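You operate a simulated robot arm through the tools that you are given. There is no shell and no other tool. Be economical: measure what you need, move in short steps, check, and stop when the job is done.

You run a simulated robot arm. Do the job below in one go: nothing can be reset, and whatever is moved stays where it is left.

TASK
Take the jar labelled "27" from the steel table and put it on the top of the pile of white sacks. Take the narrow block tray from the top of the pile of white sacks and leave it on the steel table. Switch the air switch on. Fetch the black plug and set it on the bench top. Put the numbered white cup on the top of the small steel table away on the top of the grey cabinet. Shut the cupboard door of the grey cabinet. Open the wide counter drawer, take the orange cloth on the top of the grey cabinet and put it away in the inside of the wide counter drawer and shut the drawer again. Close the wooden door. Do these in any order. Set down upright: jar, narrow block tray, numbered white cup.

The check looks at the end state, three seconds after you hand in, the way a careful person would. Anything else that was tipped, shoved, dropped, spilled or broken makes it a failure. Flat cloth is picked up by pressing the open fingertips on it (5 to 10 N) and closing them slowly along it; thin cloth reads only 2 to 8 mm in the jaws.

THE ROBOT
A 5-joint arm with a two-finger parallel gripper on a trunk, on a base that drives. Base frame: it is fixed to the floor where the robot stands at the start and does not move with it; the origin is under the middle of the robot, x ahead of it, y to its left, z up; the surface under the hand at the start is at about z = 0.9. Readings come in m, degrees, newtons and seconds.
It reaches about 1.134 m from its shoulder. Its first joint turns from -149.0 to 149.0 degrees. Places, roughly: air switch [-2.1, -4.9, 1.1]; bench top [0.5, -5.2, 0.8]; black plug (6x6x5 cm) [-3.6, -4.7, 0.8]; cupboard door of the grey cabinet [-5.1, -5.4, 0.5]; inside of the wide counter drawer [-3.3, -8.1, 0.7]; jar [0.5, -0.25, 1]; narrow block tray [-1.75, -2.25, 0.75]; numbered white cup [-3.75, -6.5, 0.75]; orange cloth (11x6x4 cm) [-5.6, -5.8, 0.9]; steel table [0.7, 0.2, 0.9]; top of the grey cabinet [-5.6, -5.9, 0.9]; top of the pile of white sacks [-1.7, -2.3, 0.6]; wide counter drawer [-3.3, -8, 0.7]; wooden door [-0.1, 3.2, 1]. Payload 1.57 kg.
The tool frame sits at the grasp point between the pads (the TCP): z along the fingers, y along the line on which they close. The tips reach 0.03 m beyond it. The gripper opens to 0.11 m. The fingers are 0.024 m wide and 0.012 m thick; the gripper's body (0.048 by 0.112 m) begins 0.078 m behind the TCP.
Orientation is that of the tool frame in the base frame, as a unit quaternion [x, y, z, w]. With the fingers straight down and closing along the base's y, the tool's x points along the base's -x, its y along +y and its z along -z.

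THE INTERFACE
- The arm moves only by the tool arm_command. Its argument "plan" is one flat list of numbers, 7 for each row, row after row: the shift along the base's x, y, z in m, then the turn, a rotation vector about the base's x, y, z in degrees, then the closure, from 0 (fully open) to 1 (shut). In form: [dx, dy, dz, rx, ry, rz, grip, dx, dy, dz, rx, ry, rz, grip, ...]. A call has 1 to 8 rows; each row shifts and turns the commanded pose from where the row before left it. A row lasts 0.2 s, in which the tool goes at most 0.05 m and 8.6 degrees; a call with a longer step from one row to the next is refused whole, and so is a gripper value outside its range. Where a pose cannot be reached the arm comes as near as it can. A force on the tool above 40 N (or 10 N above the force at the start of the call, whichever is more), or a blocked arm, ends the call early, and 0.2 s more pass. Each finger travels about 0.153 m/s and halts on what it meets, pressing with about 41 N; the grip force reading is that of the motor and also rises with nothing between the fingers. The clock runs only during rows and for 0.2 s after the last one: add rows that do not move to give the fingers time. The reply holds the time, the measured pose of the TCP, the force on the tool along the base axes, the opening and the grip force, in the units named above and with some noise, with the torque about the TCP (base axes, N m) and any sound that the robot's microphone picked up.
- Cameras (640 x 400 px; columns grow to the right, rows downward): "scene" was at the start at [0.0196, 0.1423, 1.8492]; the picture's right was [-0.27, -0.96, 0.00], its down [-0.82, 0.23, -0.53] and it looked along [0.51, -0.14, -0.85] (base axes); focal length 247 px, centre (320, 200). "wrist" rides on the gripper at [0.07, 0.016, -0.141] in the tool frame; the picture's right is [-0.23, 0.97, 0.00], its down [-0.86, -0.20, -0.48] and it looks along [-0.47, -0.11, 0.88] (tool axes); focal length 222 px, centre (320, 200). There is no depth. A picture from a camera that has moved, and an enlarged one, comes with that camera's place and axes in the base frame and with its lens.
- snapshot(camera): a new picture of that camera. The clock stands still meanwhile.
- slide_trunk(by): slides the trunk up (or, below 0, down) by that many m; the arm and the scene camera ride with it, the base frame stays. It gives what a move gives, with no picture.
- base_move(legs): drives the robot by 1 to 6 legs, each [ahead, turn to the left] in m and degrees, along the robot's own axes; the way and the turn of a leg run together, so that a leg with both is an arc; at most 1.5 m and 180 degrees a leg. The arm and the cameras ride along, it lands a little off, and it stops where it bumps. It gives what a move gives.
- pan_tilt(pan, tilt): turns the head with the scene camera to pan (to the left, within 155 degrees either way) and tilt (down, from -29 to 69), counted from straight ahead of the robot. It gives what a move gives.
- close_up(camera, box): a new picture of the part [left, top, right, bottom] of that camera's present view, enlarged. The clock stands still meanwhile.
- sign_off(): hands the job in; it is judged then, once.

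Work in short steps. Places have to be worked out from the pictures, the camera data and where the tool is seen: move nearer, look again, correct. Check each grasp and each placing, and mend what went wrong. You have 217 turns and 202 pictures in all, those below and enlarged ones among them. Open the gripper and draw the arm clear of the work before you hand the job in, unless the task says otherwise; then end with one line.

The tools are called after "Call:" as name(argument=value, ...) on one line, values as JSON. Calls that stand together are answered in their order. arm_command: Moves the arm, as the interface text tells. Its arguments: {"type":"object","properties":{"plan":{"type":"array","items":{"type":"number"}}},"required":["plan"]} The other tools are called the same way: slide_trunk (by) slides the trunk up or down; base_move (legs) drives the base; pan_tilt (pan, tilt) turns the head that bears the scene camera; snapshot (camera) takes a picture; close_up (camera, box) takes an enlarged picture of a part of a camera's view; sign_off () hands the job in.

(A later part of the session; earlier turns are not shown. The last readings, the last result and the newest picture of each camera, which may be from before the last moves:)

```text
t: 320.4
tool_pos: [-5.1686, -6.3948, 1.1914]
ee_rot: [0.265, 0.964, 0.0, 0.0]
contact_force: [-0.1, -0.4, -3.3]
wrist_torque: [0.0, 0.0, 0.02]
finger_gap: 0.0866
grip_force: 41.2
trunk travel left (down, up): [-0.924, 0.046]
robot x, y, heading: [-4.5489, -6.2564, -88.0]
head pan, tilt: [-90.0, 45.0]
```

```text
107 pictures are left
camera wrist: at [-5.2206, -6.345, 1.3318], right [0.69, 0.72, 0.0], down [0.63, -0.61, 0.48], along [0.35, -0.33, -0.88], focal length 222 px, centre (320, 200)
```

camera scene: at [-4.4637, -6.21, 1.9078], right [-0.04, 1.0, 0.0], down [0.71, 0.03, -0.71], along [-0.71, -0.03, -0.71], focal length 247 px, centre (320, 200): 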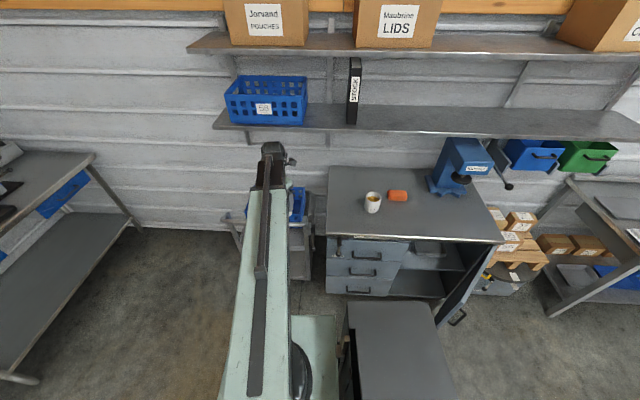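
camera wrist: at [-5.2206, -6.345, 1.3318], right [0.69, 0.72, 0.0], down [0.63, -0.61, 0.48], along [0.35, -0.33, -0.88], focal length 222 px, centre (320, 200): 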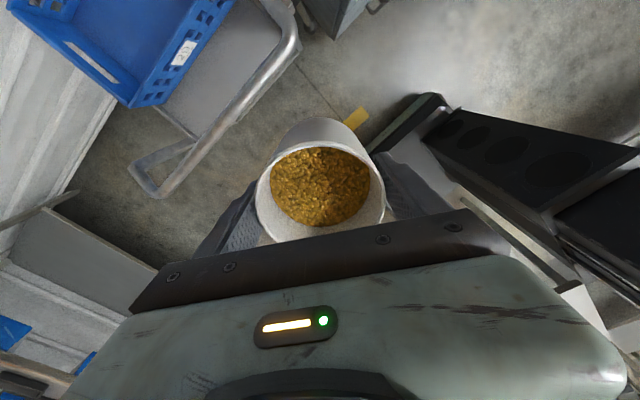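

Cabinet top: front edge x ≈ -5.22, left edge y ≈ -6.20, with the other cup at (-5.39, -5.97) and the cloth roll at (-5.51, -5.81). I place the cup at about (-5.33, -6.11).

Call:
arm_command(plan=[-0.023, 0.0407, 0, 0, 0, 0, 0.6, -0.023, 0.0407, 0, 0, 0, 0, 0.6, -0.023, 0.0407, 0, 0, 0, 0, 0.6, -0.023, 0.0407, 0, 0, 0, 0, 0.6, -0.023, 0.0407, 0, 0, 0, 0, 0.6, -0.023, 0.0407, 0, 0, 0, 0, 0.6, -0.023, 0.0407, 0, 0, 0, 0, 0.6])

Call:
slide_trunk(by=-0.14)

Call:
snapshot(camera="wrist")

Call:
close_up(camera="scene", box=[240, 130, 440, 260])

```text
t: 322.0
tool_pos: [-5.3299, -6.1114, 1.191]
ee_rot: [0.265, 0.964, 0.0, 0.001]
contact_force: [1.2, 0.1, -2.7]
wrist_torque: [-0.01, 0.01, 0.04]
finger_gap: 0.0868
grip_force: 40.9
trunk travel left (down, up): [-0.924, 0.046]
robot x, y, heading: [-4.5484, -6.2556, -88.1]
head pan, tilt: [-90.0, 45.0]
```

```text
t: 323.7
tool_pos: [-5.3288, -6.1119, 1.0497]
ee_rot: [0.266, 0.964, 0.0, 0.001]
contact_force: [0.8, -0.2, -2.4]
wrist_torque: [-0.02, -0.01, 0.0]
finger_gap: 0.0867
grip_force: 40.8
trunk travel left (down, up): [-0.784, 0.186]
robot x, y, heading: [-4.5484, -6.2549, -88.1]
head pan, tilt: [-90.0, 45.0]
```

```text
106 pictures are left
camera wrist: at [-5.3811, -6.0621, 1.1918], right [0.69, 0.72, 0.0], down [0.63, -0.61, 0.48], along [0.35, -0.33, -0.88], focal length 222 px, centre (320, 200)
```

wrist: 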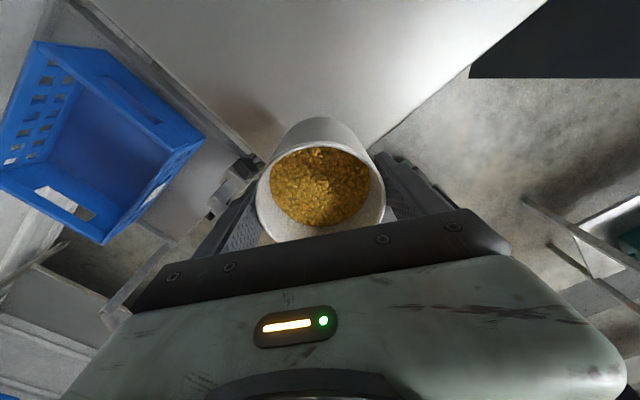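

```text
3.08 times, centred on (340, 195) of scene
camera zoom: at [-4.4637, -6.2096, 1.7678], right [-0.03, 1.0, 0.0], down [0.71, 0.02, -0.71], along [-0.71, -0.02, -0.71], focal length 760 px, centre (258, 215)
```

zoom: 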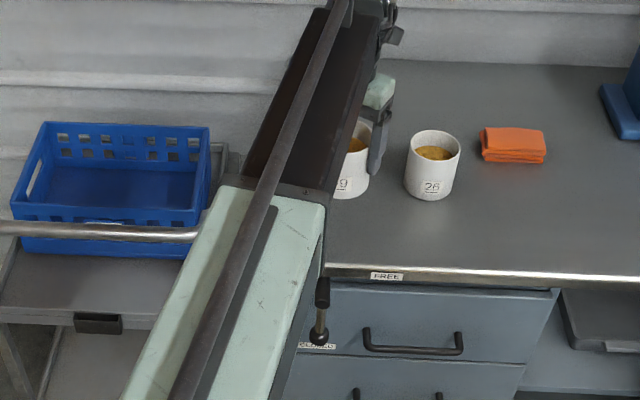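

The cup is close to the front-left corner, so I shift 5 cm deeper and continue lowering slowly.

Call:
arm_command(plan=[-0.045, 0.0, 0, 0, 0, 0, 0.6])

Call:
slide_trunk(by=-0.05)

Call:
slide_trunk(by=-0.01)

Call:
slide_trunk(by=-0.01)

Call:
slide_trunk(by=-0.01)

Call:
close_up(camera="scene", box=[240, 110, 440, 240])

```text
t: 324.1
tool_pos: [-5.3736, -6.1117, 1.0519]
ee_rot: [0.265, 0.964, 0.0, 0.001]
contact_force: [-0.5, -0.7, -2.7]
wrist_torque: [-0.01, 0.04, 0.01]
finger_gap: 0.0867
grip_force: 40.9
trunk travel left (down, up): [-0.784, 0.186]
robot x, y, heading: [-4.5482, -6.2594, -87.9]
head pan, tilt: [-90.0, 45.0]
```

```text
t: 325.0
tool_pos: [-5.3736, -6.1114, 1.0013]
ee_rot: [0.265, 0.964, 0.0, 0.001]
contact_force: [0.0, 0.6, -3.3]
wrist_torque: [-0.03, -0.01, 0.01]
finger_gap: 0.0869
grip_force: 41.2
trunk travel left (down, up): [-0.734, 0.236]
robot x, y, heading: [-4.55, -6.2577, -87.9]
head pan, tilt: [-90.0, 45.0]
```

```text
t: 325.6
tool_pos: [-5.3736, -6.1126, 0.9908]
ee_rot: [0.265, 0.964, -0.001, 0.001]
contact_force: [-1.3, -0.7, -2.8]
wrist_torque: [0.0, -0.01, 0.01]
finger_gap: 0.087
grip_force: 41.2
trunk travel left (down, up): [-0.724, 0.246]
robot x, y, heading: [-4.5481, -6.2585, -87.9]
head pan, tilt: [-90.0, 45.0]
```

```text
t: 326.2
tool_pos: [-5.3742, -6.1121, 0.9819]
ee_rot: [0.266, 0.964, 0.0, 0.0]
contact_force: [-0.6, 0.5, -2.9]
wrist_torque: [0.0, 0.0, 0.0]
finger_gap: 0.0869
grip_force: 41.4
trunk travel left (down, up): [-0.714, 0.256]
robot x, y, heading: [-4.549, -6.2593, -88.3]
head pan, tilt: [-90.0, 45.0]
```

```text
t: 326.8
tool_pos: [-5.3727, -6.1124, 0.9712]
ee_rot: [0.266, 0.964, 0.001, 0.001]
contact_force: [0.3, 0.1, -3.5]
wrist_torque: [0.02, 0.01, -0.01]
finger_gap: 0.0869
grip_force: 41.7
trunk travel left (down, up): [-0.704, 0.266]
robot x, y, heading: [-4.5482, -6.2559, -88.2]
head pan, tilt: [-90.0, 45.0]
```

```text
3.08 times, centred on (340, 175) of scene
camera zoom: at [-4.4636, -6.2097, 1.6877], right [-0.03, 1.0, 0.0], down [0.71, 0.02, -0.71], along [-0.71, -0.02, -0.71], focal length 760 px, centre (258, 277)
```

zoom: 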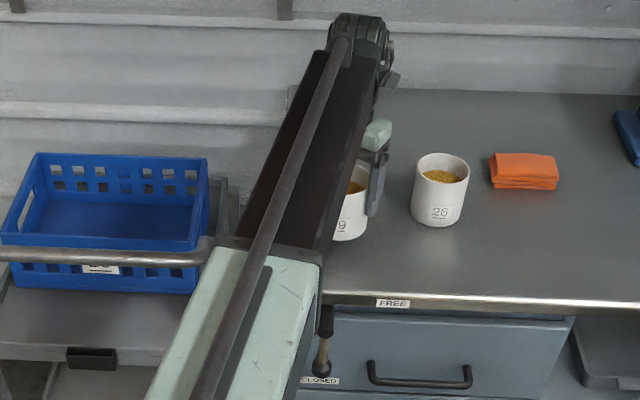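

Not yet in contact; I continue.

Call:
slide_trunk(by=-0.01)

Call:
slide_trunk(by=-0.01)

Call:
slide_trunk(by=-0.006)

Call:
close_up(camera="scene", box=[300, 130, 400, 230])

```text
t: 327.4
tool_pos: [-5.3727, -6.1124, 0.961]
ee_rot: [0.265, 0.964, 0.0, 0.001]
contact_force: [0.6, 0.1, -3.2]
wrist_torque: [-0.01, 0.01, 0.03]
finger_gap: 0.0868
grip_force: 40.2
trunk travel left (down, up): [-0.694, 0.276]
robot x, y, heading: [-4.5463, -6.2565, -88.0]
head pan, tilt: [-90.0, 45.0]
```

```text
t: 327.9
tool_pos: [-5.3728, -6.1124, 0.9496]
ee_rot: [0.266, 0.964, -0.001, 0.001]
contact_force: [0.4, 0.3, -3.0]
wrist_torque: [0.0, 0.0, -0.02]
finger_gap: 0.0869
grip_force: 40.7
trunk travel left (down, up): [-0.684, 0.286]
robot x, y, heading: [-4.5465, -6.258, -88.1]
head pan, tilt: [-90.0, 45.0]
```

```text
t: 328.5
tool_pos: [-5.373, -6.1122, 0.9446]
ee_rot: [0.265, 0.964, 0.0, 0.0]
contact_force: [0.4, 0.4, -3.6]
wrist_torque: [-0.01, -0.01, -0.01]
finger_gap: 0.0869
grip_force: 40.8
trunk travel left (down, up): [-0.678, 0.292]
robot x, y, heading: [-4.55, -6.2546, -88.1]
head pan, tilt: [-90.0, 45.0]
```

```text
4.00 times, centred on (350, 180) of scene
camera zoom: at [-4.4637, -6.2097, 1.6617], right [-0.03, 1.0, 0.0], down [0.71, 0.02, -0.71], along [-0.71, -0.02, -0.71], focal length 988 px, centre (200, 280)
```

zoom: 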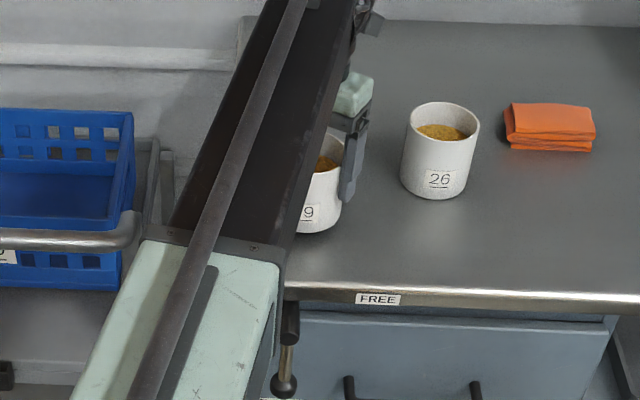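

Call:
slide_trunk(by=-0.006)

Call:
slide_trunk(by=-0.006)

Call:
slide_trunk(by=-0.006)

```text
t: 329.0
tool_pos: [-5.3732, -6.1116, 0.9384]
ee_rot: [0.266, 0.964, 0.0, 0.002]
contact_force: [0.3, 0.5, -4.3]
wrist_torque: [0.0, 0.0, -0.01]
finger_gap: 0.0868
grip_force: 40.6
trunk travel left (down, up): [-0.672, 0.298]
robot x, y, heading: [-4.5503, -6.2558, -87.8]
head pan, tilt: [-90.0, 45.0]
```

```text
t: 329.6
tool_pos: [-5.3728, -6.1125, 0.9332]
ee_rot: [0.266, 0.964, 0.0, 0.001]
contact_force: [-0.4, -0.2, -3.3]
wrist_torque: [0.0, 0.03, 0.0]
finger_gap: 0.0869
grip_force: 41.4
trunk travel left (down, up): [-0.666, 0.304]
robot x, y, heading: [-4.5536, -6.2552, -88.0]
head pan, tilt: [-90.0, 45.0]
```

```text
t: 330.1
tool_pos: [-5.3709, -6.1126, 0.9304]
ee_rot: [0.265, 0.964, -0.001, -0.001]
contact_force: [-1.2, 0.8, 31.1]
wrist_torque: [0.42, 0.1, 0.16]
finger_gap: 0.0869
grip_force: 40.8
trunk travel left (down, up): [-0.66, 0.31]
robot x, y, heading: [-4.5468, -6.2562, -87.9]
head pan, tilt: [-90.0, 45.0]
```

Contact. I open the fingers and lift away.

Call:
arm_command(plan=[0, 0, 0, 0, 0, 0, 0.15, 0, 0, 0, 0, 0, 0, 0.0, 0, 0, 0, 0, 0, 0, 0])

Call:
slide_trunk(by=0.2)

Call:
snapshot(camera="wrist")

Call:
close_up(camera="scene", box=[300, 150, 500, 340])

```text
t: 330.9
tool_pos: [-5.3741, -6.112, 0.9255]
ee_rot: [0.266, 0.964, 0.0, 0.001]
contact_force: [-0.2, -0.2, 0.8]
wrist_torque: [-0.03, 0.0, -0.01]
finger_gap: 0.1099
grip_force: 0.2
trunk travel left (down, up): [-0.66, 0.31]
robot x, y, heading: [-4.5488, -6.2563, -88.0]
head pan, tilt: [-90.0, 45.0]
```

```text
t: 333.1
tool_pos: [-5.3734, -6.1122, 1.1273]
ee_rot: [0.266, 0.964, -0.001, 0.001]
contact_force: [0.1, 1.2, -0.4]
wrist_torque: [0.02, -0.02, 0.03]
finger_gap: 0.1101
grip_force: 0.0
trunk travel left (down, up): [-0.86, 0.11]
robot x, y, heading: [-4.5442, -6.2538, -88.1]
head pan, tilt: [-90.0, 45.0]
```

```text
102 pictures are left
camera wrist: at [-5.4253, -6.0625, 1.2678], right [0.69, 0.72, 0.0], down [0.63, -0.61, 0.48], along [0.35, -0.33, -0.88], focal length 222 px, centre (320, 200)
```

wrist: 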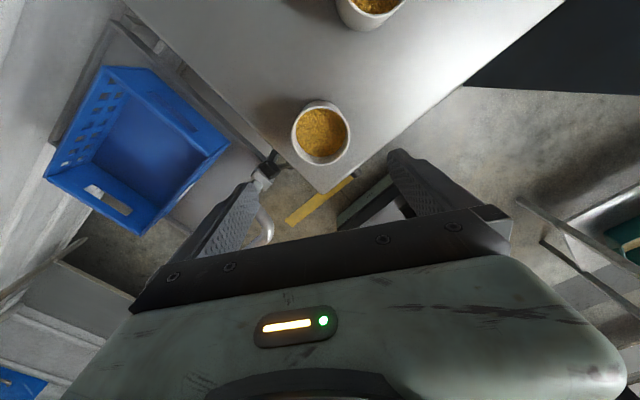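

```text
2.11 times, centred on (400, 245) of scene
camera zoom: at [-4.4634, -6.2097, 1.8437], right [-0.03, 1.0, 0.0], down [0.71, 0.02, -0.71], along [-0.71, -0.02, -0.71], focal length 520 px, centre (152, 105)
```

zoom: 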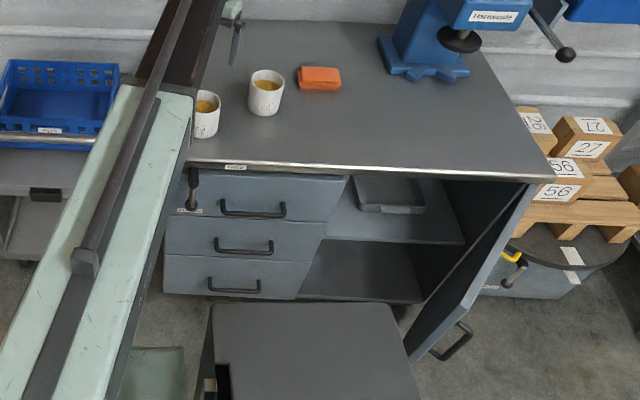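

The cup is upright on the cabinet. Next the cupboard door: I zoom in to work out its geometry.

Call:
pan_tilt(pan=-125, tilt=45)

Call:
snapshot(camera="scene")

```text
t: 334.1
tool_pos: [-5.3732, -6.1111, 1.1277]
ee_rot: [0.266, 0.964, -0.001, 0.001]
contact_force: [0.5, 0.5, 0.5]
wrist_torque: [0.0, 0.0, 0.0]
finger_gap: 0.11
grip_force: 0.1
trunk travel left (down, up): [-0.86, 0.11]
robot x, y, heading: [-4.5475, -6.2566, -88.1]
head pan, tilt: [-125.0, 45.0]
```

```text
100 pictures are left
camera scene: at [-4.4503, -6.1626, 1.8437], right [0.54, 0.84, 0.0], down [0.59, -0.38, -0.71], along [-0.59, 0.38, -0.71], focal length 247 px, centre (320, 200)
```

scene: 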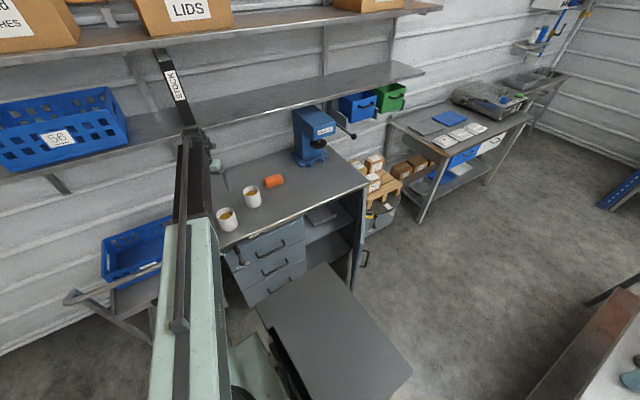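

The door is ~43° open, hinged at the north end of the cabinet (-5.22, -5.33), free edge about (-4.95, -5.62). I turn the base right 60° to bring the raised tool to its outer side and close the fingers.

Call:
base_move(legs=[[0, -60]])

Call:
arm_command(plan=[0, 0, 0, 0, 0, 0, 0.5, 0, 0, 0, 0, 0, 0, 1, 0, 0, 0, 0, 0, 0, 1])

Call:
pan_tilt(pan=-65, tilt=50)

Call:
snapshot(camera="scene")

Call:
snapshot(camera="wrist")

```text
t: 337.2
tool_pos: [-4.814, -5.4645, 1.1269]
ee_rot: [0.721, 0.693, 0.0, 0.001]
contact_force: [0.5, 0.0, 1.0]
wrist_torque: [0.0, 0.02, 0.0]
finger_gap: 0.1101
grip_force: 0.0
trunk travel left (down, up): [-0.86, 0.11]
robot x, y, heading: [-4.5665, -6.2174, -149.2]
head pan, tilt: [-125.0, 45.0]
```

```text
t: 338.0
tool_pos: [-4.8149, -5.4623, 1.1273]
ee_rot: [0.721, 0.693, 0.0, 0.0]
contact_force: [-0.7, -0.8, -0.6]
wrist_torque: [0.03, 0.0, -0.02]
finger_gap: 0.0002
grip_force: 21.1
trunk travel left (down, up): [-0.86, 0.11]
robot x, y, heading: [-4.5688, -6.2169, -149.2]
head pan, tilt: [-125.0, 45.0]
```

```text
t: 339.3
tool_pos: [-4.8144, -5.4633, 1.1267]
ee_rot: [0.72, 0.694, 0.0, 0.001]
contact_force: [0.6, -0.6, 0.8]
wrist_torque: [-0.02, 0.01, 0.02]
finger_gap: 0.0
grip_force: 21.7
trunk travel left (down, up): [-0.86, 0.11]
robot x, y, heading: [-4.5652, -6.2192, -149.2]
head pan, tilt: [-65.0, 50.0]
```

```text
99 pictures are left
camera scene: at [-4.509, -6.2988, 1.8368], right [0.56, 0.83, 0.0], down [0.63, -0.43, -0.64], along [-0.53, 0.36, -0.77], focal length 247 px, centre (320, 200)
```

scene: 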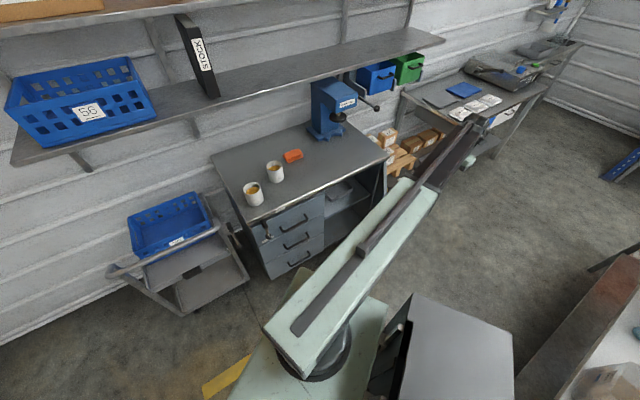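

```text
98 pictures are left
camera wrist: at [-4.7956, -5.3936, 1.2679], right [0.96, -0.26, 0.0], down [-0.23, -0.85, 0.48], along [-0.13, -0.46, -0.88], focal length 222 px, centre (320, 200)
```

wrist: 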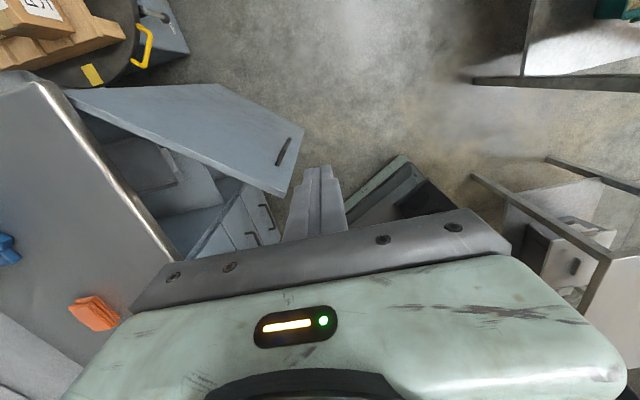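

The wrist view shows the door's outer face toward the tool. I spin the tool 90° so it is thin toward the door, then lower to about z 0.5.

Call:
arm_command(plan=[0, 0, 0, 0, 0, -8.2, 1, 0, 0, 0, 0, 0, -8.2, 1, 0, 0, 0, 0, 0, -8.2, 1, 0, 0, 0, 0, 0, -8.2, 1, 0, 0, 0, 0, 0, -8.2, 1, 0, 0, 0, 0, 0, -8.2, 1, 0, 0, 0, 0, 0, -8.2, 1, 0, 0, 0, 0, 0, -8.2, 1])

Call:
arm_command(plan=[0, 0, 0, 0, 0, -8.2, 1, 0, 0, 0, 0, 0, -8.2, 1, 0, 0, 0, 0, 0, -8.2, 1])

Call:
slide_trunk(by=-0.35)

Call:
slide_trunk(by=-0.27)

Call:
snapshot(camera="scene")

Call:
snapshot(camera="wrist")

```text
t: 341.1
tool_pos: [-4.8145, -5.4639, 1.1265]
ee_rot: [0.982, 0.191, -0.001, 0.0]
contact_force: [-0.1, -0.3, 0.2]
wrist_torque: [0.02, 0.01, -0.02]
finger_gap: 0.0003
grip_force: 21.7
trunk travel left (down, up): [-0.86, 0.11]
robot x, y, heading: [-4.5689, -6.2173, -149.2]
head pan, tilt: [-65.0, 50.0]
```

```text
t: 341.9
tool_pos: [-4.8128, -5.4624, 1.1264]
ee_rot: [1.0, -0.023, -0.001, 0.0]
contact_force: [0.4, 0.8, 0.2]
wrist_torque: [0.01, -0.02, 0.0]
finger_gap: 0.0
grip_force: 21.4
trunk travel left (down, up): [-0.86, 0.11]
robot x, y, heading: [-4.571, -6.2184, -149.2]
head pan, tilt: [-65.0, 50.0]
```

```text
t: 345.3
tool_pos: [-4.8132, -5.4633, 0.7762]
ee_rot: [1.0, -0.021, -0.001, 0.0]
contact_force: [0.3, 0.4, -0.3]
wrist_torque: [0.01, 0.01, 0.01]
finger_gap: 0.0003
grip_force: 21.6
trunk travel left (down, up): [-0.51, 0.46]
robot x, y, heading: [-4.5707, -6.2164, -149.5]
head pan, tilt: [-65.0, 50.0]
```

```text
t: 348.1
tool_pos: [-4.8151, -5.4629, 0.5062]
ee_rot: [1.0, -0.02, -0.001, -0.001]
contact_force: [0.6, -0.3, 0.0]
wrist_torque: [-0.01, 0.01, -0.02]
finger_gap: 0.0
grip_force: 21.3
trunk travel left (down, up): [-0.24, 0.73]
robot x, y, heading: [-4.5693, -6.2191, -149.4]
head pan, tilt: [-65.0, 50.0]
```

```text
97 pictures are left
camera scene: at [-4.5091, -6.2989, 1.2168], right [0.56, 0.83, 0.0], down [0.63, -0.43, -0.64], along [-0.53, 0.36, -0.77], focal length 247 px, centre (320, 200)
```

scene: 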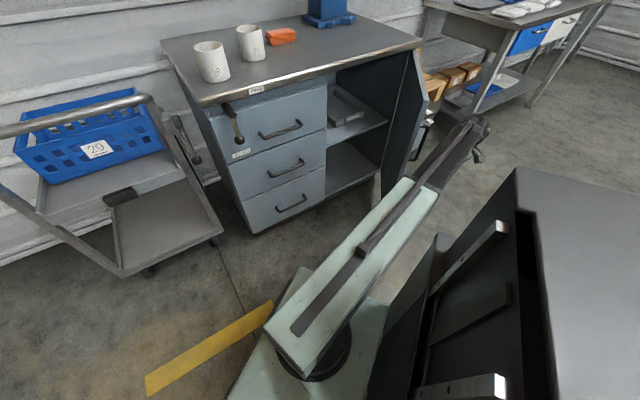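

```text
96 pictures are left
camera wrist: at [-4.7452, -5.4816, 0.6479], right [-0.27, -0.96, 0.0], down [-0.85, 0.24, 0.48], along [-0.46, 0.13, -0.88], focal length 222 px, centre (320, 200)
```

wrist: 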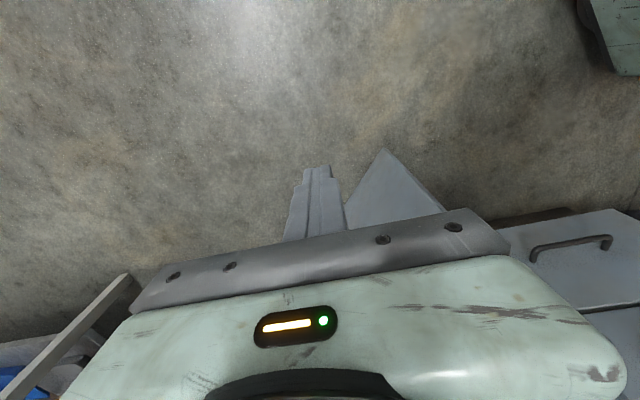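

Pushing from here the forearm would foul the door edge. I raise up, retract the arm, and reposition the base northeast so I can push straight in.

Call:
slide_trunk(by=0.35)

Call:
slide_trunk(by=0.3)

Call:
arm_command(plan=[-0.0237, -0.0374, 0, 0, 0, 0, 1, -0.0237, -0.0374, 0, 0, 0, 0, 1, -0.0237, -0.0374, 0, 0, 0, 0, 1, -0.0237, -0.0374, 0, 0, 0, 0, 1, -0.0237, -0.0374, 0, 0, 0, 0, 1, -0.0237, -0.0374, 0, 0, 0, 0, 1, -0.0237, -0.0374, 0, 0, 0, 0, 1, -0.0237, -0.0374, 0, 0, 0, 0, 1])

Call:
base_move(legs=[[0, 47], [-0.6, 0]])

Call:
pan_tilt(pan=-80, tilt=45)

Call:
snapshot(camera="scene")

```text
t: 351.5
tool_pos: [-4.8139, -5.4629, 0.8574]
ee_rot: [1.0, -0.021, -0.002, 0.0]
contact_force: [-0.2, 0.8, -0.6]
wrist_torque: [0.0, 0.0, -0.02]
finger_gap: 0.0
grip_force: 21.2
trunk travel left (down, up): [-0.59, 0.38]
robot x, y, heading: [-4.571, -6.2135, -149.5]
head pan, tilt: [-65.0, 50.0]
```

```text
t: 354.5
tool_pos: [-4.8133, -5.4622, 1.1579]
ee_rot: [1.0, -0.022, 0.0, 0.0]
contact_force: [0.6, 0.0, 0.2]
wrist_torque: [-0.01, 0.0, -0.01]
finger_gap: 0.0002
grip_force: 20.7
trunk travel left (down, up): [-0.89, 0.08]
robot x, y, heading: [-4.5693, -6.2149, -149.0]
head pan, tilt: [-65.0, 50.0]
```

```text
t: 356.3
tool_pos: [-5.005, -5.7627, 1.1571]
ee_rot: [1.0, -0.022, 0.001, 0.0]
contact_force: [0.3, -0.6, 0.3]
wrist_torque: [0.01, -0.01, -0.04]
finger_gap: 0.0002
grip_force: 20.9
trunk travel left (down, up): [-0.89, 0.08]
robot x, y, heading: [-4.5706, -6.2143, -149.4]
head pan, tilt: [-65.0, 50.0]
```

```text
t: 361.8
tool_pos: [-5.0747, -5.6444, 1.1559]
ee_rot: [0.926, 0.378, 0.0, 0.001]
contact_force: [-0.2, 0.2, 0.9]
wrist_torque: [-0.07, 0.01, 0.01]
finger_gap: 0.0003
grip_force: 21.6
trunk travel left (down, up): [-0.89, 0.08]
robot x, y, heading: [-4.4482, -5.6392, -103.0]
head pan, tilt: [-65.0, 50.0]
```

```text
t: 362.6
tool_pos: [-5.0754, -5.6447, 1.1572]
ee_rot: [0.926, 0.376, -0.002, 0.0]
contact_force: [-0.2, 0.3, 0.1]
wrist_torque: [0.05, 0.03, 0.01]
finger_gap: 0.0
grip_force: 21.5
trunk travel left (down, up): [-0.89, 0.08]
robot x, y, heading: [-4.4462, -5.6412, -102.9]
head pan, tilt: [-80.0, 45.0]
```

```text
95 pictures are left
camera scene: at [-4.3563, -5.6314, 1.8737], right [0.05, 1.0, 0.0], down [0.71, -0.03, -0.71], along [-0.71, 0.03, -0.71], focal length 247 px, centre (320, 200)
```

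scene: 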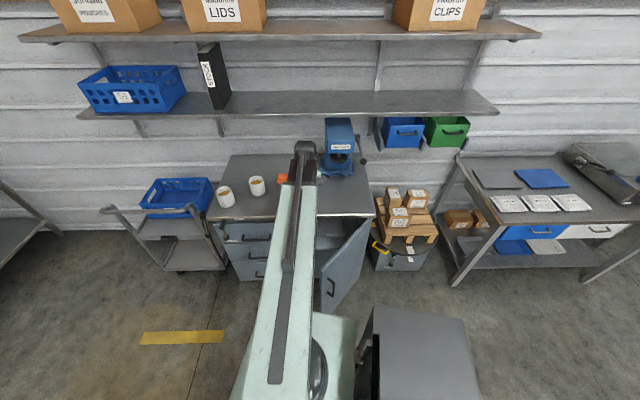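

The base is too near the door here. I go further north so the arm can come at the outer face from the northeast.

Call:
base_move(legs=[[0, 14], [-0.68, 0]])

Call:
pan_tilt(pan=-50, tilt=50)

Call:
snapshot(camera="scene")

```text
t: 367.1
tool_pos: [-5.0698, -5.1416, 1.1577]
ee_rot: [0.871, 0.491, 0.0, 0.0]
contact_force: [-0.6, 0.3, 0.5]
wrist_torque: [-0.04, 0.02, 0.0]
finger_gap: 0.0
grip_force: 20.9
trunk travel left (down, up): [-0.89, 0.08]
robot x, y, heading: [-4.4672, -4.9782, -88.6]
head pan, tilt: [-80.0, 45.0]
```

```text
t: 368.0
tool_pos: [-5.0702, -5.142, 1.1564]
ee_rot: [0.87, 0.492, 0.0, 0.0]
contact_force: [0.2, -0.6, -0.3]
wrist_torque: [0.0, -0.04, -0.04]
finger_gap: 0.0001
grip_force: 20.7
trunk travel left (down, up): [-0.89, 0.08]
robot x, y, heading: [-4.4681, -4.9802, -88.7]
head pan, tilt: [-50.0, 50.0]
```

```text
94 pictures are left
camera scene: at [-4.3579, -4.9832, 1.8668], right [-0.66, 0.75, 0.0], down [0.58, 0.51, -0.64], along [-0.48, -0.42, -0.77], focal length 247 px, centre (320, 200)
```

scene: 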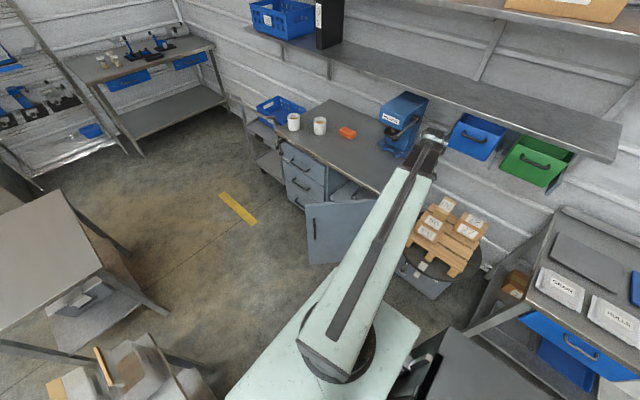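

I swing the raised tool to (-4.86, -5.47), just outside the door, and lower it.

Call:
arm_command(plan=[0.026, -0.041, 0, 0, 0, 0, 1, 0.026, -0.041, 0, 0, 0, 0, 1, 0.026, -0.041, 0, 0, 0, 0, 1, 0.026, -0.041, 0, 0, 0, 0, 1, 0.026, -0.041, 0, 0, 0, 0, 1, 0.026, -0.041, 0, 0, 0, 0, 1, 0.026, -0.041, 0, 0, 0, 0, 1, 0.026, -0.041, 0, 0, 0, 0, 1])

Call:
slide_trunk(by=-0.25)

Call:
snapshot(camera="wrist")

Call:
snapshot(camera="scene")

```text
t: 369.8
tool_pos: [-4.863, -5.4723, 1.1584]
ee_rot: [0.871, 0.491, 0.0, 0.0]
contact_force: [0.0, -0.3, 0.9]
wrist_torque: [0.02, -0.02, -0.02]
finger_gap: 0.0
grip_force: 21.1
trunk travel left (down, up): [-0.89, 0.08]
robot x, y, heading: [-4.4657, -4.9823, -88.9]
head pan, tilt: [-50.0, 50.0]
```

```text
t: 372.4
tool_pos: [-4.864, -5.471, 0.9071]
ee_rot: [0.871, 0.491, 0.0, 0.0]
contact_force: [0.3, -0.1, -0.4]
wrist_torque: [0.0, -0.01, 0.0]
finger_gap: 0.0
grip_force: 21.3
trunk travel left (down, up): [-0.64, 0.33]
robot x, y, heading: [-4.4721, -4.9817, -88.5]
head pan, tilt: [-50.0, 50.0]
```

```text
93 pictures are left
camera wrist: at [-4.8139, -5.4199, 1.048], right [0.72, -0.7, 0.0], down [-0.61, -0.63, 0.48], along [-0.33, -0.34, -0.88], focal length 222 px, centre (320, 200)
```

wrist: 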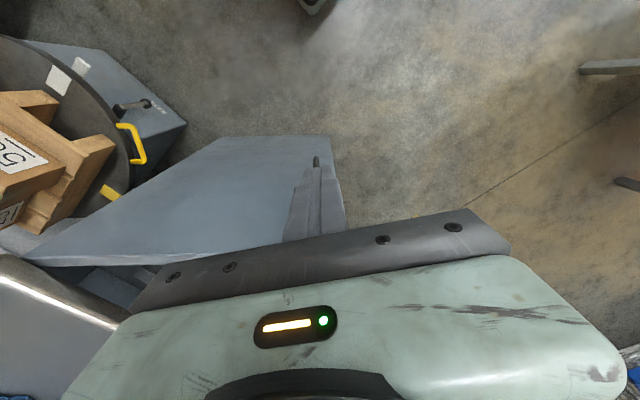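

```text
92 pictures are left
camera scene: at [-4.3578, -4.9833, 1.6168], right [-0.66, 0.75, 0.0], down [0.58, 0.51, -0.64], along [-0.48, -0.42, -0.77], focal length 247 px, centre (320, 200)
```

scene: 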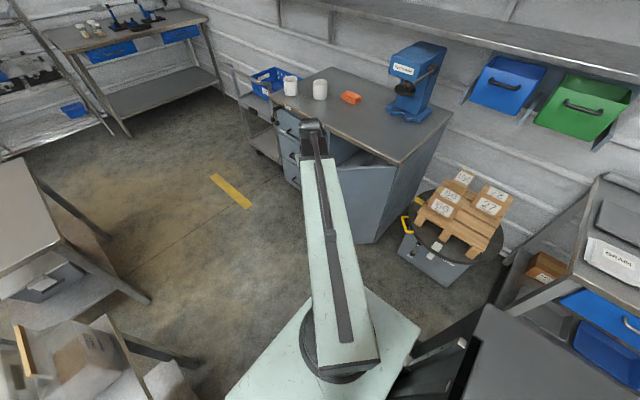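

The tool is on the outer side of the door. I lower to z ≈ 0.52 and begin to push toward -x.

Call:
slide_trunk(by=-0.39)

Call:
arm_command(plan=[-0.035, -0.003, 0, 0, 0, 0, 1, -0.035, -0.003, 0, 0, 0, 0, 1, -0.035, -0.003, 0, 0, 0, 0, 1, -0.035, -0.003, 0, 0, 0, 0, 1])

Call:
snapshot(camera="scene")

```text
t: 376.2
tool_pos: [-4.8637, -5.4712, 0.5175]
ee_rot: [0.871, 0.491, 0.0, 0.0]
contact_force: [-0.2, 0.7, -0.6]
wrist_torque: [-0.02, 0.02, -0.02]
finger_gap: 0.0001
grip_force: 21.5
trunk travel left (down, up): [-0.25, 0.72]
robot x, y, heading: [-4.4683, -4.9822, -88.5]
head pan, tilt: [-50.0, 50.0]
```

```text
t: 377.2
tool_pos: [-5.0051, -5.4848, 0.5182]
ee_rot: [0.871, 0.492, 0.0, 0.0]
contact_force: [-0.2, -0.5, 0.0]
wrist_torque: [-0.05, 0.02, -0.06]
finger_gap: 0.0
grip_force: 21.6
trunk travel left (down, up): [-0.25, 0.72]
robot x, y, heading: [-4.4658, -4.978, -88.9]
head pan, tilt: [-50.0, 50.0]
```

```text
91 pictures are left
camera scene: at [-4.3577, -4.9833, 1.2268], right [-0.66, 0.75, 0.0], down [0.57, 0.51, -0.64], along [-0.48, -0.42, -0.77], focal length 247 px, centre (320, 200)
```

scene: 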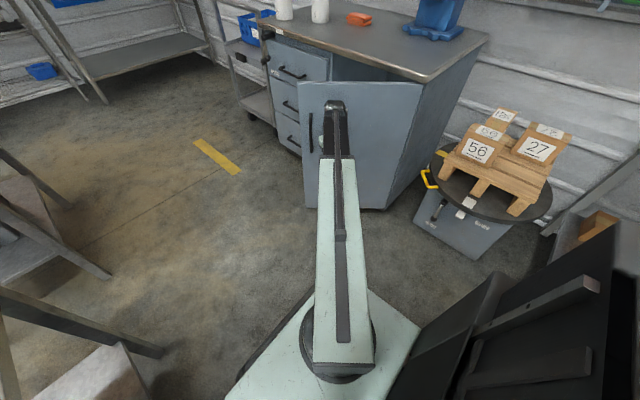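

Continue pushing.

Call:
arm_command(plan=[-0.035, -0.003, 0, 0, 0, 0, 1, -0.035, -0.003, 0, 0, 0, 0, 1, -0.03, -0.003, 0, 0, 0, 0, 1])

Call:
snapshot(camera="scene")

```text
t: 378.0
tool_pos: [-5.1047, -5.4925, 0.5174]
ee_rot: [0.871, 0.49, 0.0, 0.0]
contact_force: [0.2, -0.1, 1.1]
wrist_torque: [-0.01, 0.0, -0.01]
finger_gap: 0.0
grip_force: 21.1
trunk travel left (down, up): [-0.25, 0.72]
robot x, y, heading: [-4.4664, -4.9825, -88.8]
head pan, tilt: [-50.0, 50.0]
```

```text
90 pictures are left
camera scene: at [-4.3577, -4.9833, 1.2268], right [-0.66, 0.75, 0.0], down [0.57, 0.51, -0.64], along [-0.48, -0.42, -0.77], focal length 247 px, centre (320, 200)
```

scene: 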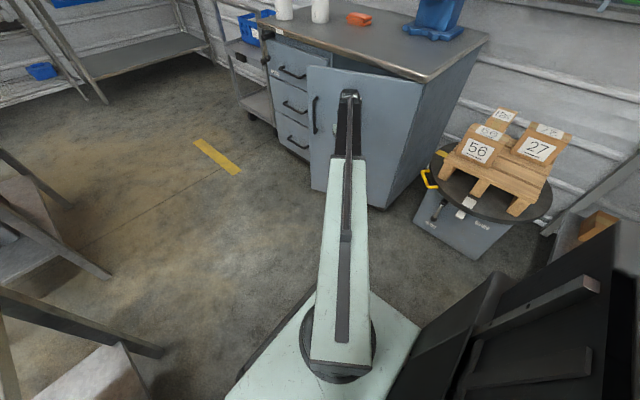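

Closing nicely, nearly shut. I push on until resistance.

Call:
arm_command(plan=[-0.025, -0.003, 0, 0, 0, 0, 1, -0.02, -0.003, 0, 0, 0, 0, 1, -0.015, -0.003, 0, 0, 0, 0, 1])

Call:
arm_command(plan=[-0.015, 0, 0, 0, 0, 0, 1, -0.015, 0, 0, 0, 0, 0, 1, -0.015, 0, 0, 0, 0, 0, 1])

Call:
snapshot(camera="scene")

```text
t: 378.8
tool_pos: [-5.1642, -5.5013, 0.5166]
ee_rot: [0.871, 0.492, 0.0, 0.0]
contact_force: [-0.4, -0.3, 0.3]
wrist_torque: [0.0, 0.01, 0.03]
finger_gap: 0.0003
grip_force: 21.5
trunk travel left (down, up): [-0.25, 0.72]
robot x, y, heading: [-4.4661, -4.9805, -88.6]
head pan, tilt: [-50.0, 50.0]
```

```text
t: 379.6
tool_pos: [-5.1999, -5.5025, 0.5176]
ee_rot: [0.871, 0.491, 0.004, 0.001]
contact_force: [7.1, 1.4, 0.6]
wrist_torque: [-0.2, 0.92, -0.17]
finger_gap: 0.0
grip_force: 21.3
trunk travel left (down, up): [-0.25, 0.72]
robot x, y, heading: [-4.4687, -4.9823, -88.5]
head pan, tilt: [-50.0, 50.0]
stopped in row 3: the force on the tool passed its limit at 61 N (the readings are from after the stop); the commanded pose is now the measured one
```

```text
89 pictures are left
camera scene: at [-4.3574, -4.9832, 1.2268], right [-0.66, 0.75, 0.0], down [0.57, 0.51, -0.64], along [-0.48, -0.42, -0.77], focal length 247 px, centre (320, 200)
```

scene: 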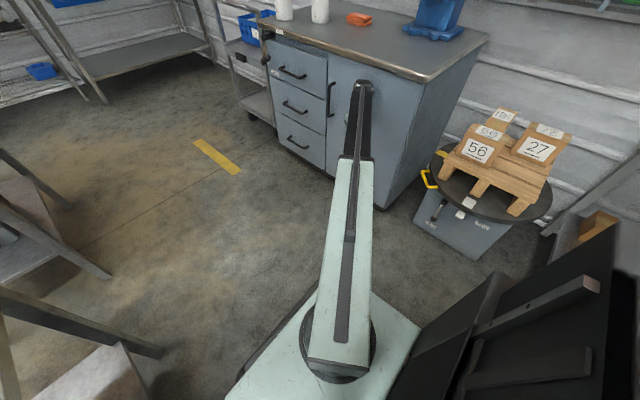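

The door is shut against its stop (61 N). I pull back, raise, and check.

Call:
arm_command(plan=[0.04, 0.003, 0, 0, 0, 0, 1, 0.04, 0.003, 0, 0, 0, 0, 1, 0.04, 0.003, 0, 0, 0, 0, 1, 0.04, 0.003, 0, 0, 0, 0, 1])

Call:
slide_trunk(by=0.38)

Call:
slide_trunk(by=0.26)

Call:
snapshot(camera="scene")

```text
t: 380.6
tool_pos: [-5.0405, -5.4891, 0.5165]
ee_rot: [0.871, 0.491, 0.004, 0.001]
contact_force: [1.6, 1.3, 0.3]
wrist_torque: [0.0, -0.06, 0.01]
finger_gap: 0.0001
grip_force: 21.9
trunk travel left (down, up): [-0.25, 0.72]
robot x, y, heading: [-4.4673, -4.981, -88.8]
head pan, tilt: [-50.0, 50.0]
```

```text
t: 384.2
tool_pos: [-5.0389, -5.4867, 0.8962]
ee_rot: [0.871, 0.491, 0.005, 0.001]
contact_force: [0.0, 0.2, -0.1]
wrist_torque: [0.01, 0.02, 0.0]
finger_gap: 0.0002
grip_force: 21.6
trunk travel left (down, up): [-0.63, 0.34]
robot x, y, heading: [-4.4664, -4.9809, -88.8]
head pan, tilt: [-50.0, 50.0]
```

```text
t: 386.9
tool_pos: [-5.0403, -5.4872, 1.1573]
ee_rot: [0.871, 0.491, 0.005, 0.001]
contact_force: [-0.6, -0.3, -0.3]
wrist_torque: [-0.01, -0.04, 0.0]
finger_gap: 0.0001
grip_force: 20.9
trunk travel left (down, up): [-0.89, 0.08]
robot x, y, heading: [-4.4636, -4.9792, -88.8]
head pan, tilt: [-50.0, 50.0]
```

```text
88 pictures are left
camera scene: at [-4.3579, -4.9834, 1.8668], right [-0.66, 0.75, 0.0], down [0.58, 0.51, -0.64], along [-0.48, -0.42, -0.77], focal length 247 px, centre (320, 200)
```

scene: 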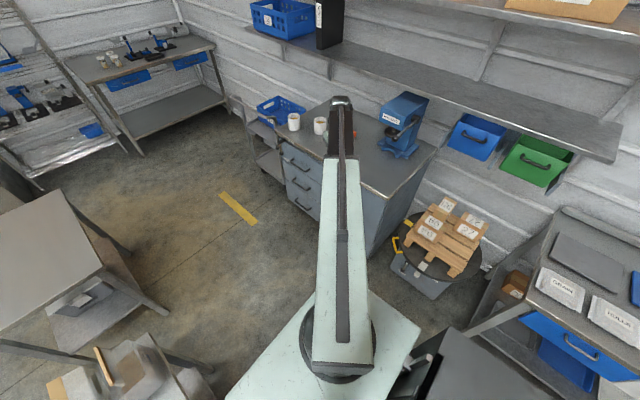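

The cabinet door stays shut. Next the drawer: I drive south, then reverse east through the gap, and look at the drawer.

Call:
base_move(legs=[[1.2, 0], [1.06, 0], [0, -91], [-1.2, 0]])

Call:
pan_tilt(pan=90, tilt=50)

Call:
snapshot(camera="scene")

```text
t: 407.6
tool_pos: [-3.6607, -6.6581, 1.157]
ee_rot: [0.957, -0.29, 0.002, 0.004]
contact_force: [-0.7, -1.0, 0.0]
wrist_torque: [-0.02, 0.02, 0.0]
finger_gap: 0.0
grip_force: 21.2
trunk travel left (down, up): [-0.89, 0.08]
robot x, y, heading: [-3.1779, -7.2553, 179.0]
head pan, tilt: [-50.0, 50.0]
```

```text
t: 409.9
tool_pos: [-3.6615, -6.6583, 1.1573]
ee_rot: [0.957, -0.289, 0.003, 0.004]
contact_force: [0.9, 0.0, 0.4]
wrist_torque: [0.02, -0.03, -0.01]
finger_gap: 0.0
grip_force: 21.7
trunk travel left (down, up): [-0.89, 0.08]
robot x, y, heading: [-3.1767, -7.2546, 179.0]
head pan, tilt: [90.0, 50.0]
```

```text
87 pictures are left
camera scene: at [-3.1395, -7.5015, 1.8668], right [-1.0, 0.02, 0.0], down [0.01, 0.77, -0.64], along [-0.01, -0.64, -0.77], focal length 247 px, centre (320, 200)
```

scene: 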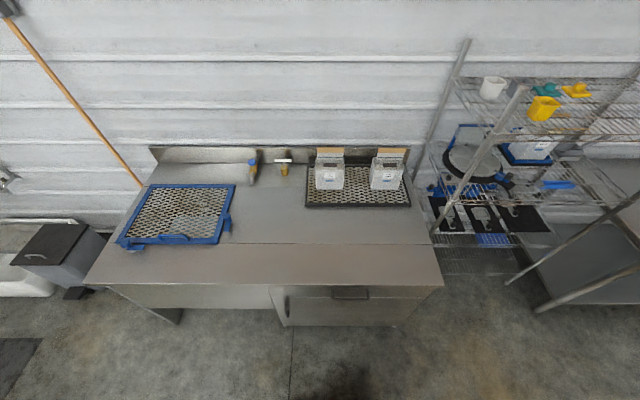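

I turn to face the counter and back off 0.3 m to see the drawer front and handle.

Call:
base_move(legs=[[0, 91], [-0.35, 0]])

Call:
pan_tilt(pan=0, tilt=45)

Call:
snapshot(camera="scene")

Call:
close_up(camera="scene", box=[290, 180, 450, 300])

```text
t: 416.0
tool_pos: [-3.7593, -7.4056, 1.1577]
ee_rot: [0.872, 0.489, 0.003, 0.002]
contact_force: [-0.1, 0.1, 0.7]
wrist_torque: [-0.04, 0.01, 0.01]
finger_gap: 0.0002
grip_force: 21.0
trunk travel left (down, up): [-0.89, 0.08]
robot x, y, heading: [-3.1804, -6.9005, -89.2]
head pan, tilt: [90.0, 50.0]
```

```text
t: 417.7
tool_pos: [-3.7602, -7.4041, 1.1572]
ee_rot: [0.872, 0.49, 0.005, 0.002]
contact_force: [1.1, 0.4, -1.4]
wrist_torque: [0.03, 0.02, 0.0]
finger_gap: 0.0
grip_force: 21.2
trunk travel left (down, up): [-0.89, 0.08]
robot x, y, heading: [-3.1832, -6.8958, -89.2]
head pan, tilt: [0.0, 45.0]
```

```text
86 pictures are left
camera scene: at [-3.0124, -6.9336, 1.8737], right [-1.0, -0.02, 0.0], down [-0.01, 0.71, -0.71], along [0.01, -0.71, -0.71], focal length 247 px, centre (320, 200)
```

scene: 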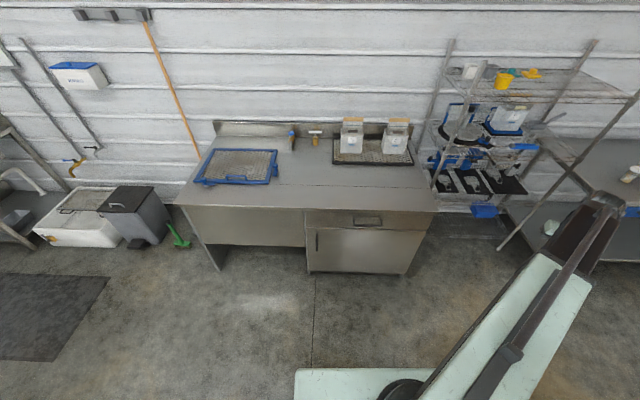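

```text
3.33 times, centred on (370, 240) of scene
camera zoom: at [-3.0124, -6.9336, 1.8737], right [-1.0, -0.02, 0.0], down [-0.01, 0.71, -0.71], along [0.01, -0.71, -0.71], focal length 824 px, centre (153, 67)
```

zoom: 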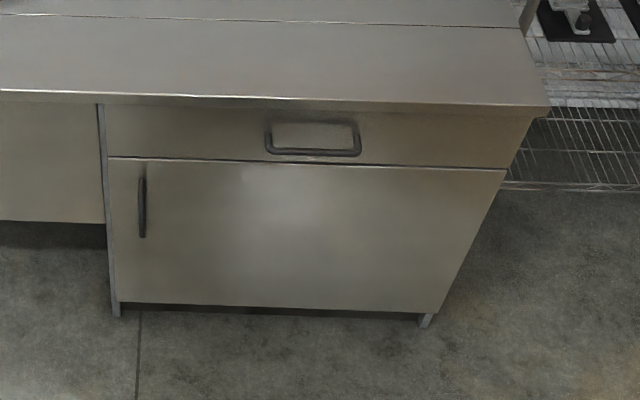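

The handle is a bow bar at about (-3.27, -7.85, 0.76). I bring the tool in front of the counter with its closing axis in line with the arm.

Call:
arm_command(plan=[0.043, -0.0163, 0, 0, 0, -8, 0.5, 0.043, -0.0163, 0, 0, 0, -8, 0.5, 0.043, -0.0163, 0, 0, 0, -8, 0.5, 0.043, -0.0163, 0, 0, 0, -8, 0.5, 0.043, -0.0163, 0, 0, 0, -8, 0.5, 0.043, -0.0163, 0, 0, 0, -8, 0.5, 0.043, -0.0163, 0, 0, 0, -8, 0.5, 0.043, -0.0163, 0, 0, 0, -7.7, 0.5])

Call:
arm_command(plan=[0.043, -0.0163, 0, 0, 0, 0, 0.5, 0.043, -0.0163, 0, 0, 0, 0, 0.5, 0.043, -0.0163, 0, 0, 0, 0, 0.5, 0.042, -0.016, 0, 0, 0, 0, 0.5])

Call:
arm_command(plan=[0, -0.012, 0, -8.16, 0.74, 0, 0.5, 0, -0.012, 0, -8.16, 0.74, 0, 0.5, 0, -0.012, 0, -8.16, 0.74, 0, 0.5, 0, -0.012, 0, -8.16, 0.74, 0, 0.5, 0, -0.012, 0, -8.16, 0.74, 0, 0.5, 0, -0.012, 0, -8.16, 0.74, 0, 0.5, 0, -0.012, 0, -8.16, 0.74, 0, 0.5, 0, -0.012, 0, -8.16, 0.74, 0, 0.5])

Call:
arm_command(plan=[0, -0.012, 0, -8.16, 0.74, 0, 0.5, 0, -0.012, 0, -8.16, 0.74, 0, 0.5, 0, -0.012, 0, -8.16, 0.74, 0, 0.5])

Call:
snapshot(camera="scene")

```text
t: 419.5
tool_pos: [-3.4139, -7.5362, 1.1569]
ee_rot: [0.999, -0.045, 0.004, 0.003]
contact_force: [0.0, -0.6, 0.3]
wrist_torque: [0.02, -0.03, 0.02]
finger_gap: 0.055
grip_force: 0.1
out of reach, approached as far as the arm can: row 2
trunk travel left (down, up): [-0.89, 0.08]
robot x, y, heading: [-3.1758, -6.8965, -89.1]
head pan, tilt: [0.0, 45.0]
```

```text
t: 420.5
tool_pos: [-3.2408, -7.6, 1.1565]
ee_rot: [0.999, -0.045, 0.003, 0.005]
contact_force: [0.4, -0.3, 0.3]
wrist_torque: [0.02, 0.01, 0.0]
finger_gap: 0.0551
grip_force: 0.0
out of reach, approached as far as the arm can: row 3
trunk travel left (down, up): [-0.89, 0.08]
robot x, y, heading: [-3.1831, -6.9009, -89.2]
head pan, tilt: [0.0, 45.0]
```

```text
t: 422.3
tool_pos: [-3.2448, -7.696, 1.298]
ee_rot: [0.838, -0.036, -0.022, 0.544]
contact_force: [0.0, -0.1, 0.0]
wrist_torque: [0.03, 0.01, 0.0]
finger_gap: 0.055
grip_force: 0.0
out of reach, approached as far as the arm can: row 1, 2, 3, 4, 5, 6, 7, 8
trunk travel left (down, up): [-0.89, 0.08]
robot x, y, heading: [-3.1798, -6.9006, -89.2]
head pan, tilt: [0.0, 45.0]
```

```text
t: 423.1
tool_pos: [-3.2468, -7.7326, 1.397]
ee_rot: [0.704, -0.029, -0.031, 0.709]
contact_force: [0.0, 0.5, 0.3]
wrist_torque: [0.0, 0.0, 0.01]
finger_gap: 0.0549
grip_force: 0.1
out of reach, approached as far as the arm can: row 1, 2, 3
trunk travel left (down, up): [-0.89, 0.08]
robot x, y, heading: [-3.1776, -6.8988, -89.1]
head pan, tilt: [0.0, 45.0]
```

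```text
84 pictures are left
camera scene: at [-3.0124, -6.9339, 1.8737], right [-1.0, -0.01, 0.0], down [-0.01, 0.71, -0.71], along [0.01, -0.71, -0.71], focal length 247 px, centre (320, 200)
```

scene: 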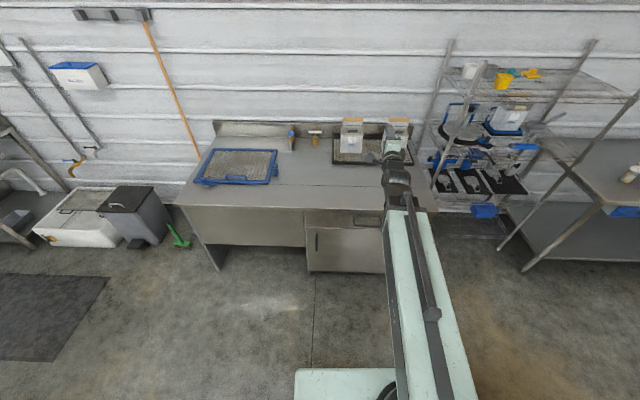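

The tool is horizontal. I lower it in front of the counter to handle height.

Call:
slide_trunk(by=-0.35)

Call:
slide_trunk(by=-0.27)

Call:
snapshot(camera="wrist")

Call:
snapshot(camera="scene")

```text
t: 426.5
tool_pos: [-3.2457, -7.7318, 1.048]
ee_rot: [0.704, -0.029, -0.03, 0.709]
contact_force: [-0.3, -0.4, 0.1]
wrist_torque: [-0.03, 0.0, -0.01]
finger_gap: 0.0548
grip_force: 0.1
trunk travel left (down, up): [-0.54, 0.43]
robot x, y, heading: [-3.1801, -6.9014, -89.3]
head pan, tilt: [0.0, 45.0]
```

```text
t: 429.3
tool_pos: [-3.2457, -7.731, 0.7773]
ee_rot: [0.704, -0.029, -0.03, 0.709]
contact_force: [0.0, -1.4, 0.7]
wrist_torque: [-0.01, -0.02, 0.02]
finger_gap: 0.0553
grip_force: 0.1
trunk travel left (down, up): [-0.27, 0.7]
robot x, y, heading: [-3.1815, -6.8972, -89.2]
head pan, tilt: [0.0, 45.0]
```

```text
83 pictures are left
camera wrist: at [-3.165, -7.596, 0.7915], right [-0.22, 0.03, 0.97], down [-0.81, 0.55, -0.2], along [-0.54, -0.84, -0.1], focal length 222 px, centre (320, 200)
```

wrist: 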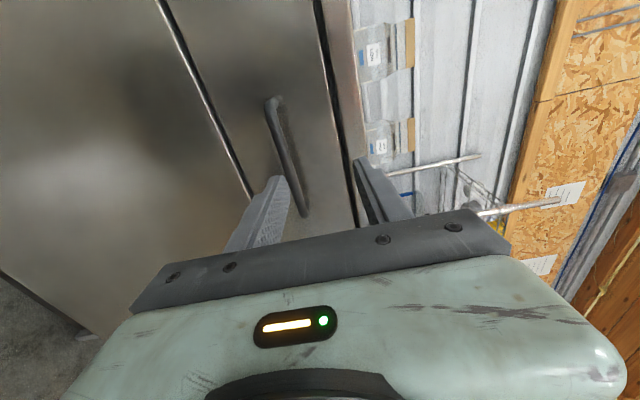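

```text
82 pictures are left
camera scene: at [-3.0124, -6.9337, 1.2538], right [-1.0, -0.01, 0.0], down [-0.01, 0.71, -0.71], along [0.01, -0.71, -0.71], focal length 247 px, centre (320, 200)
```

scene: 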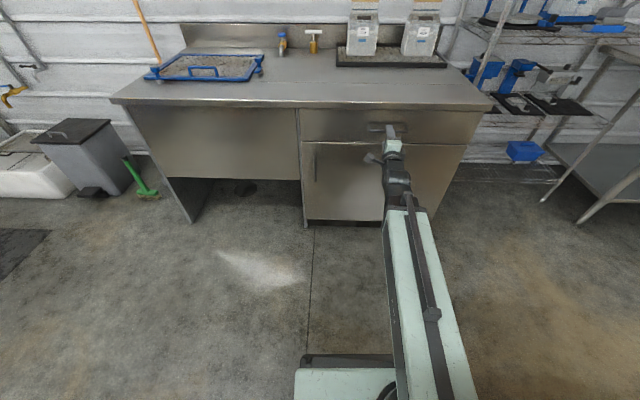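

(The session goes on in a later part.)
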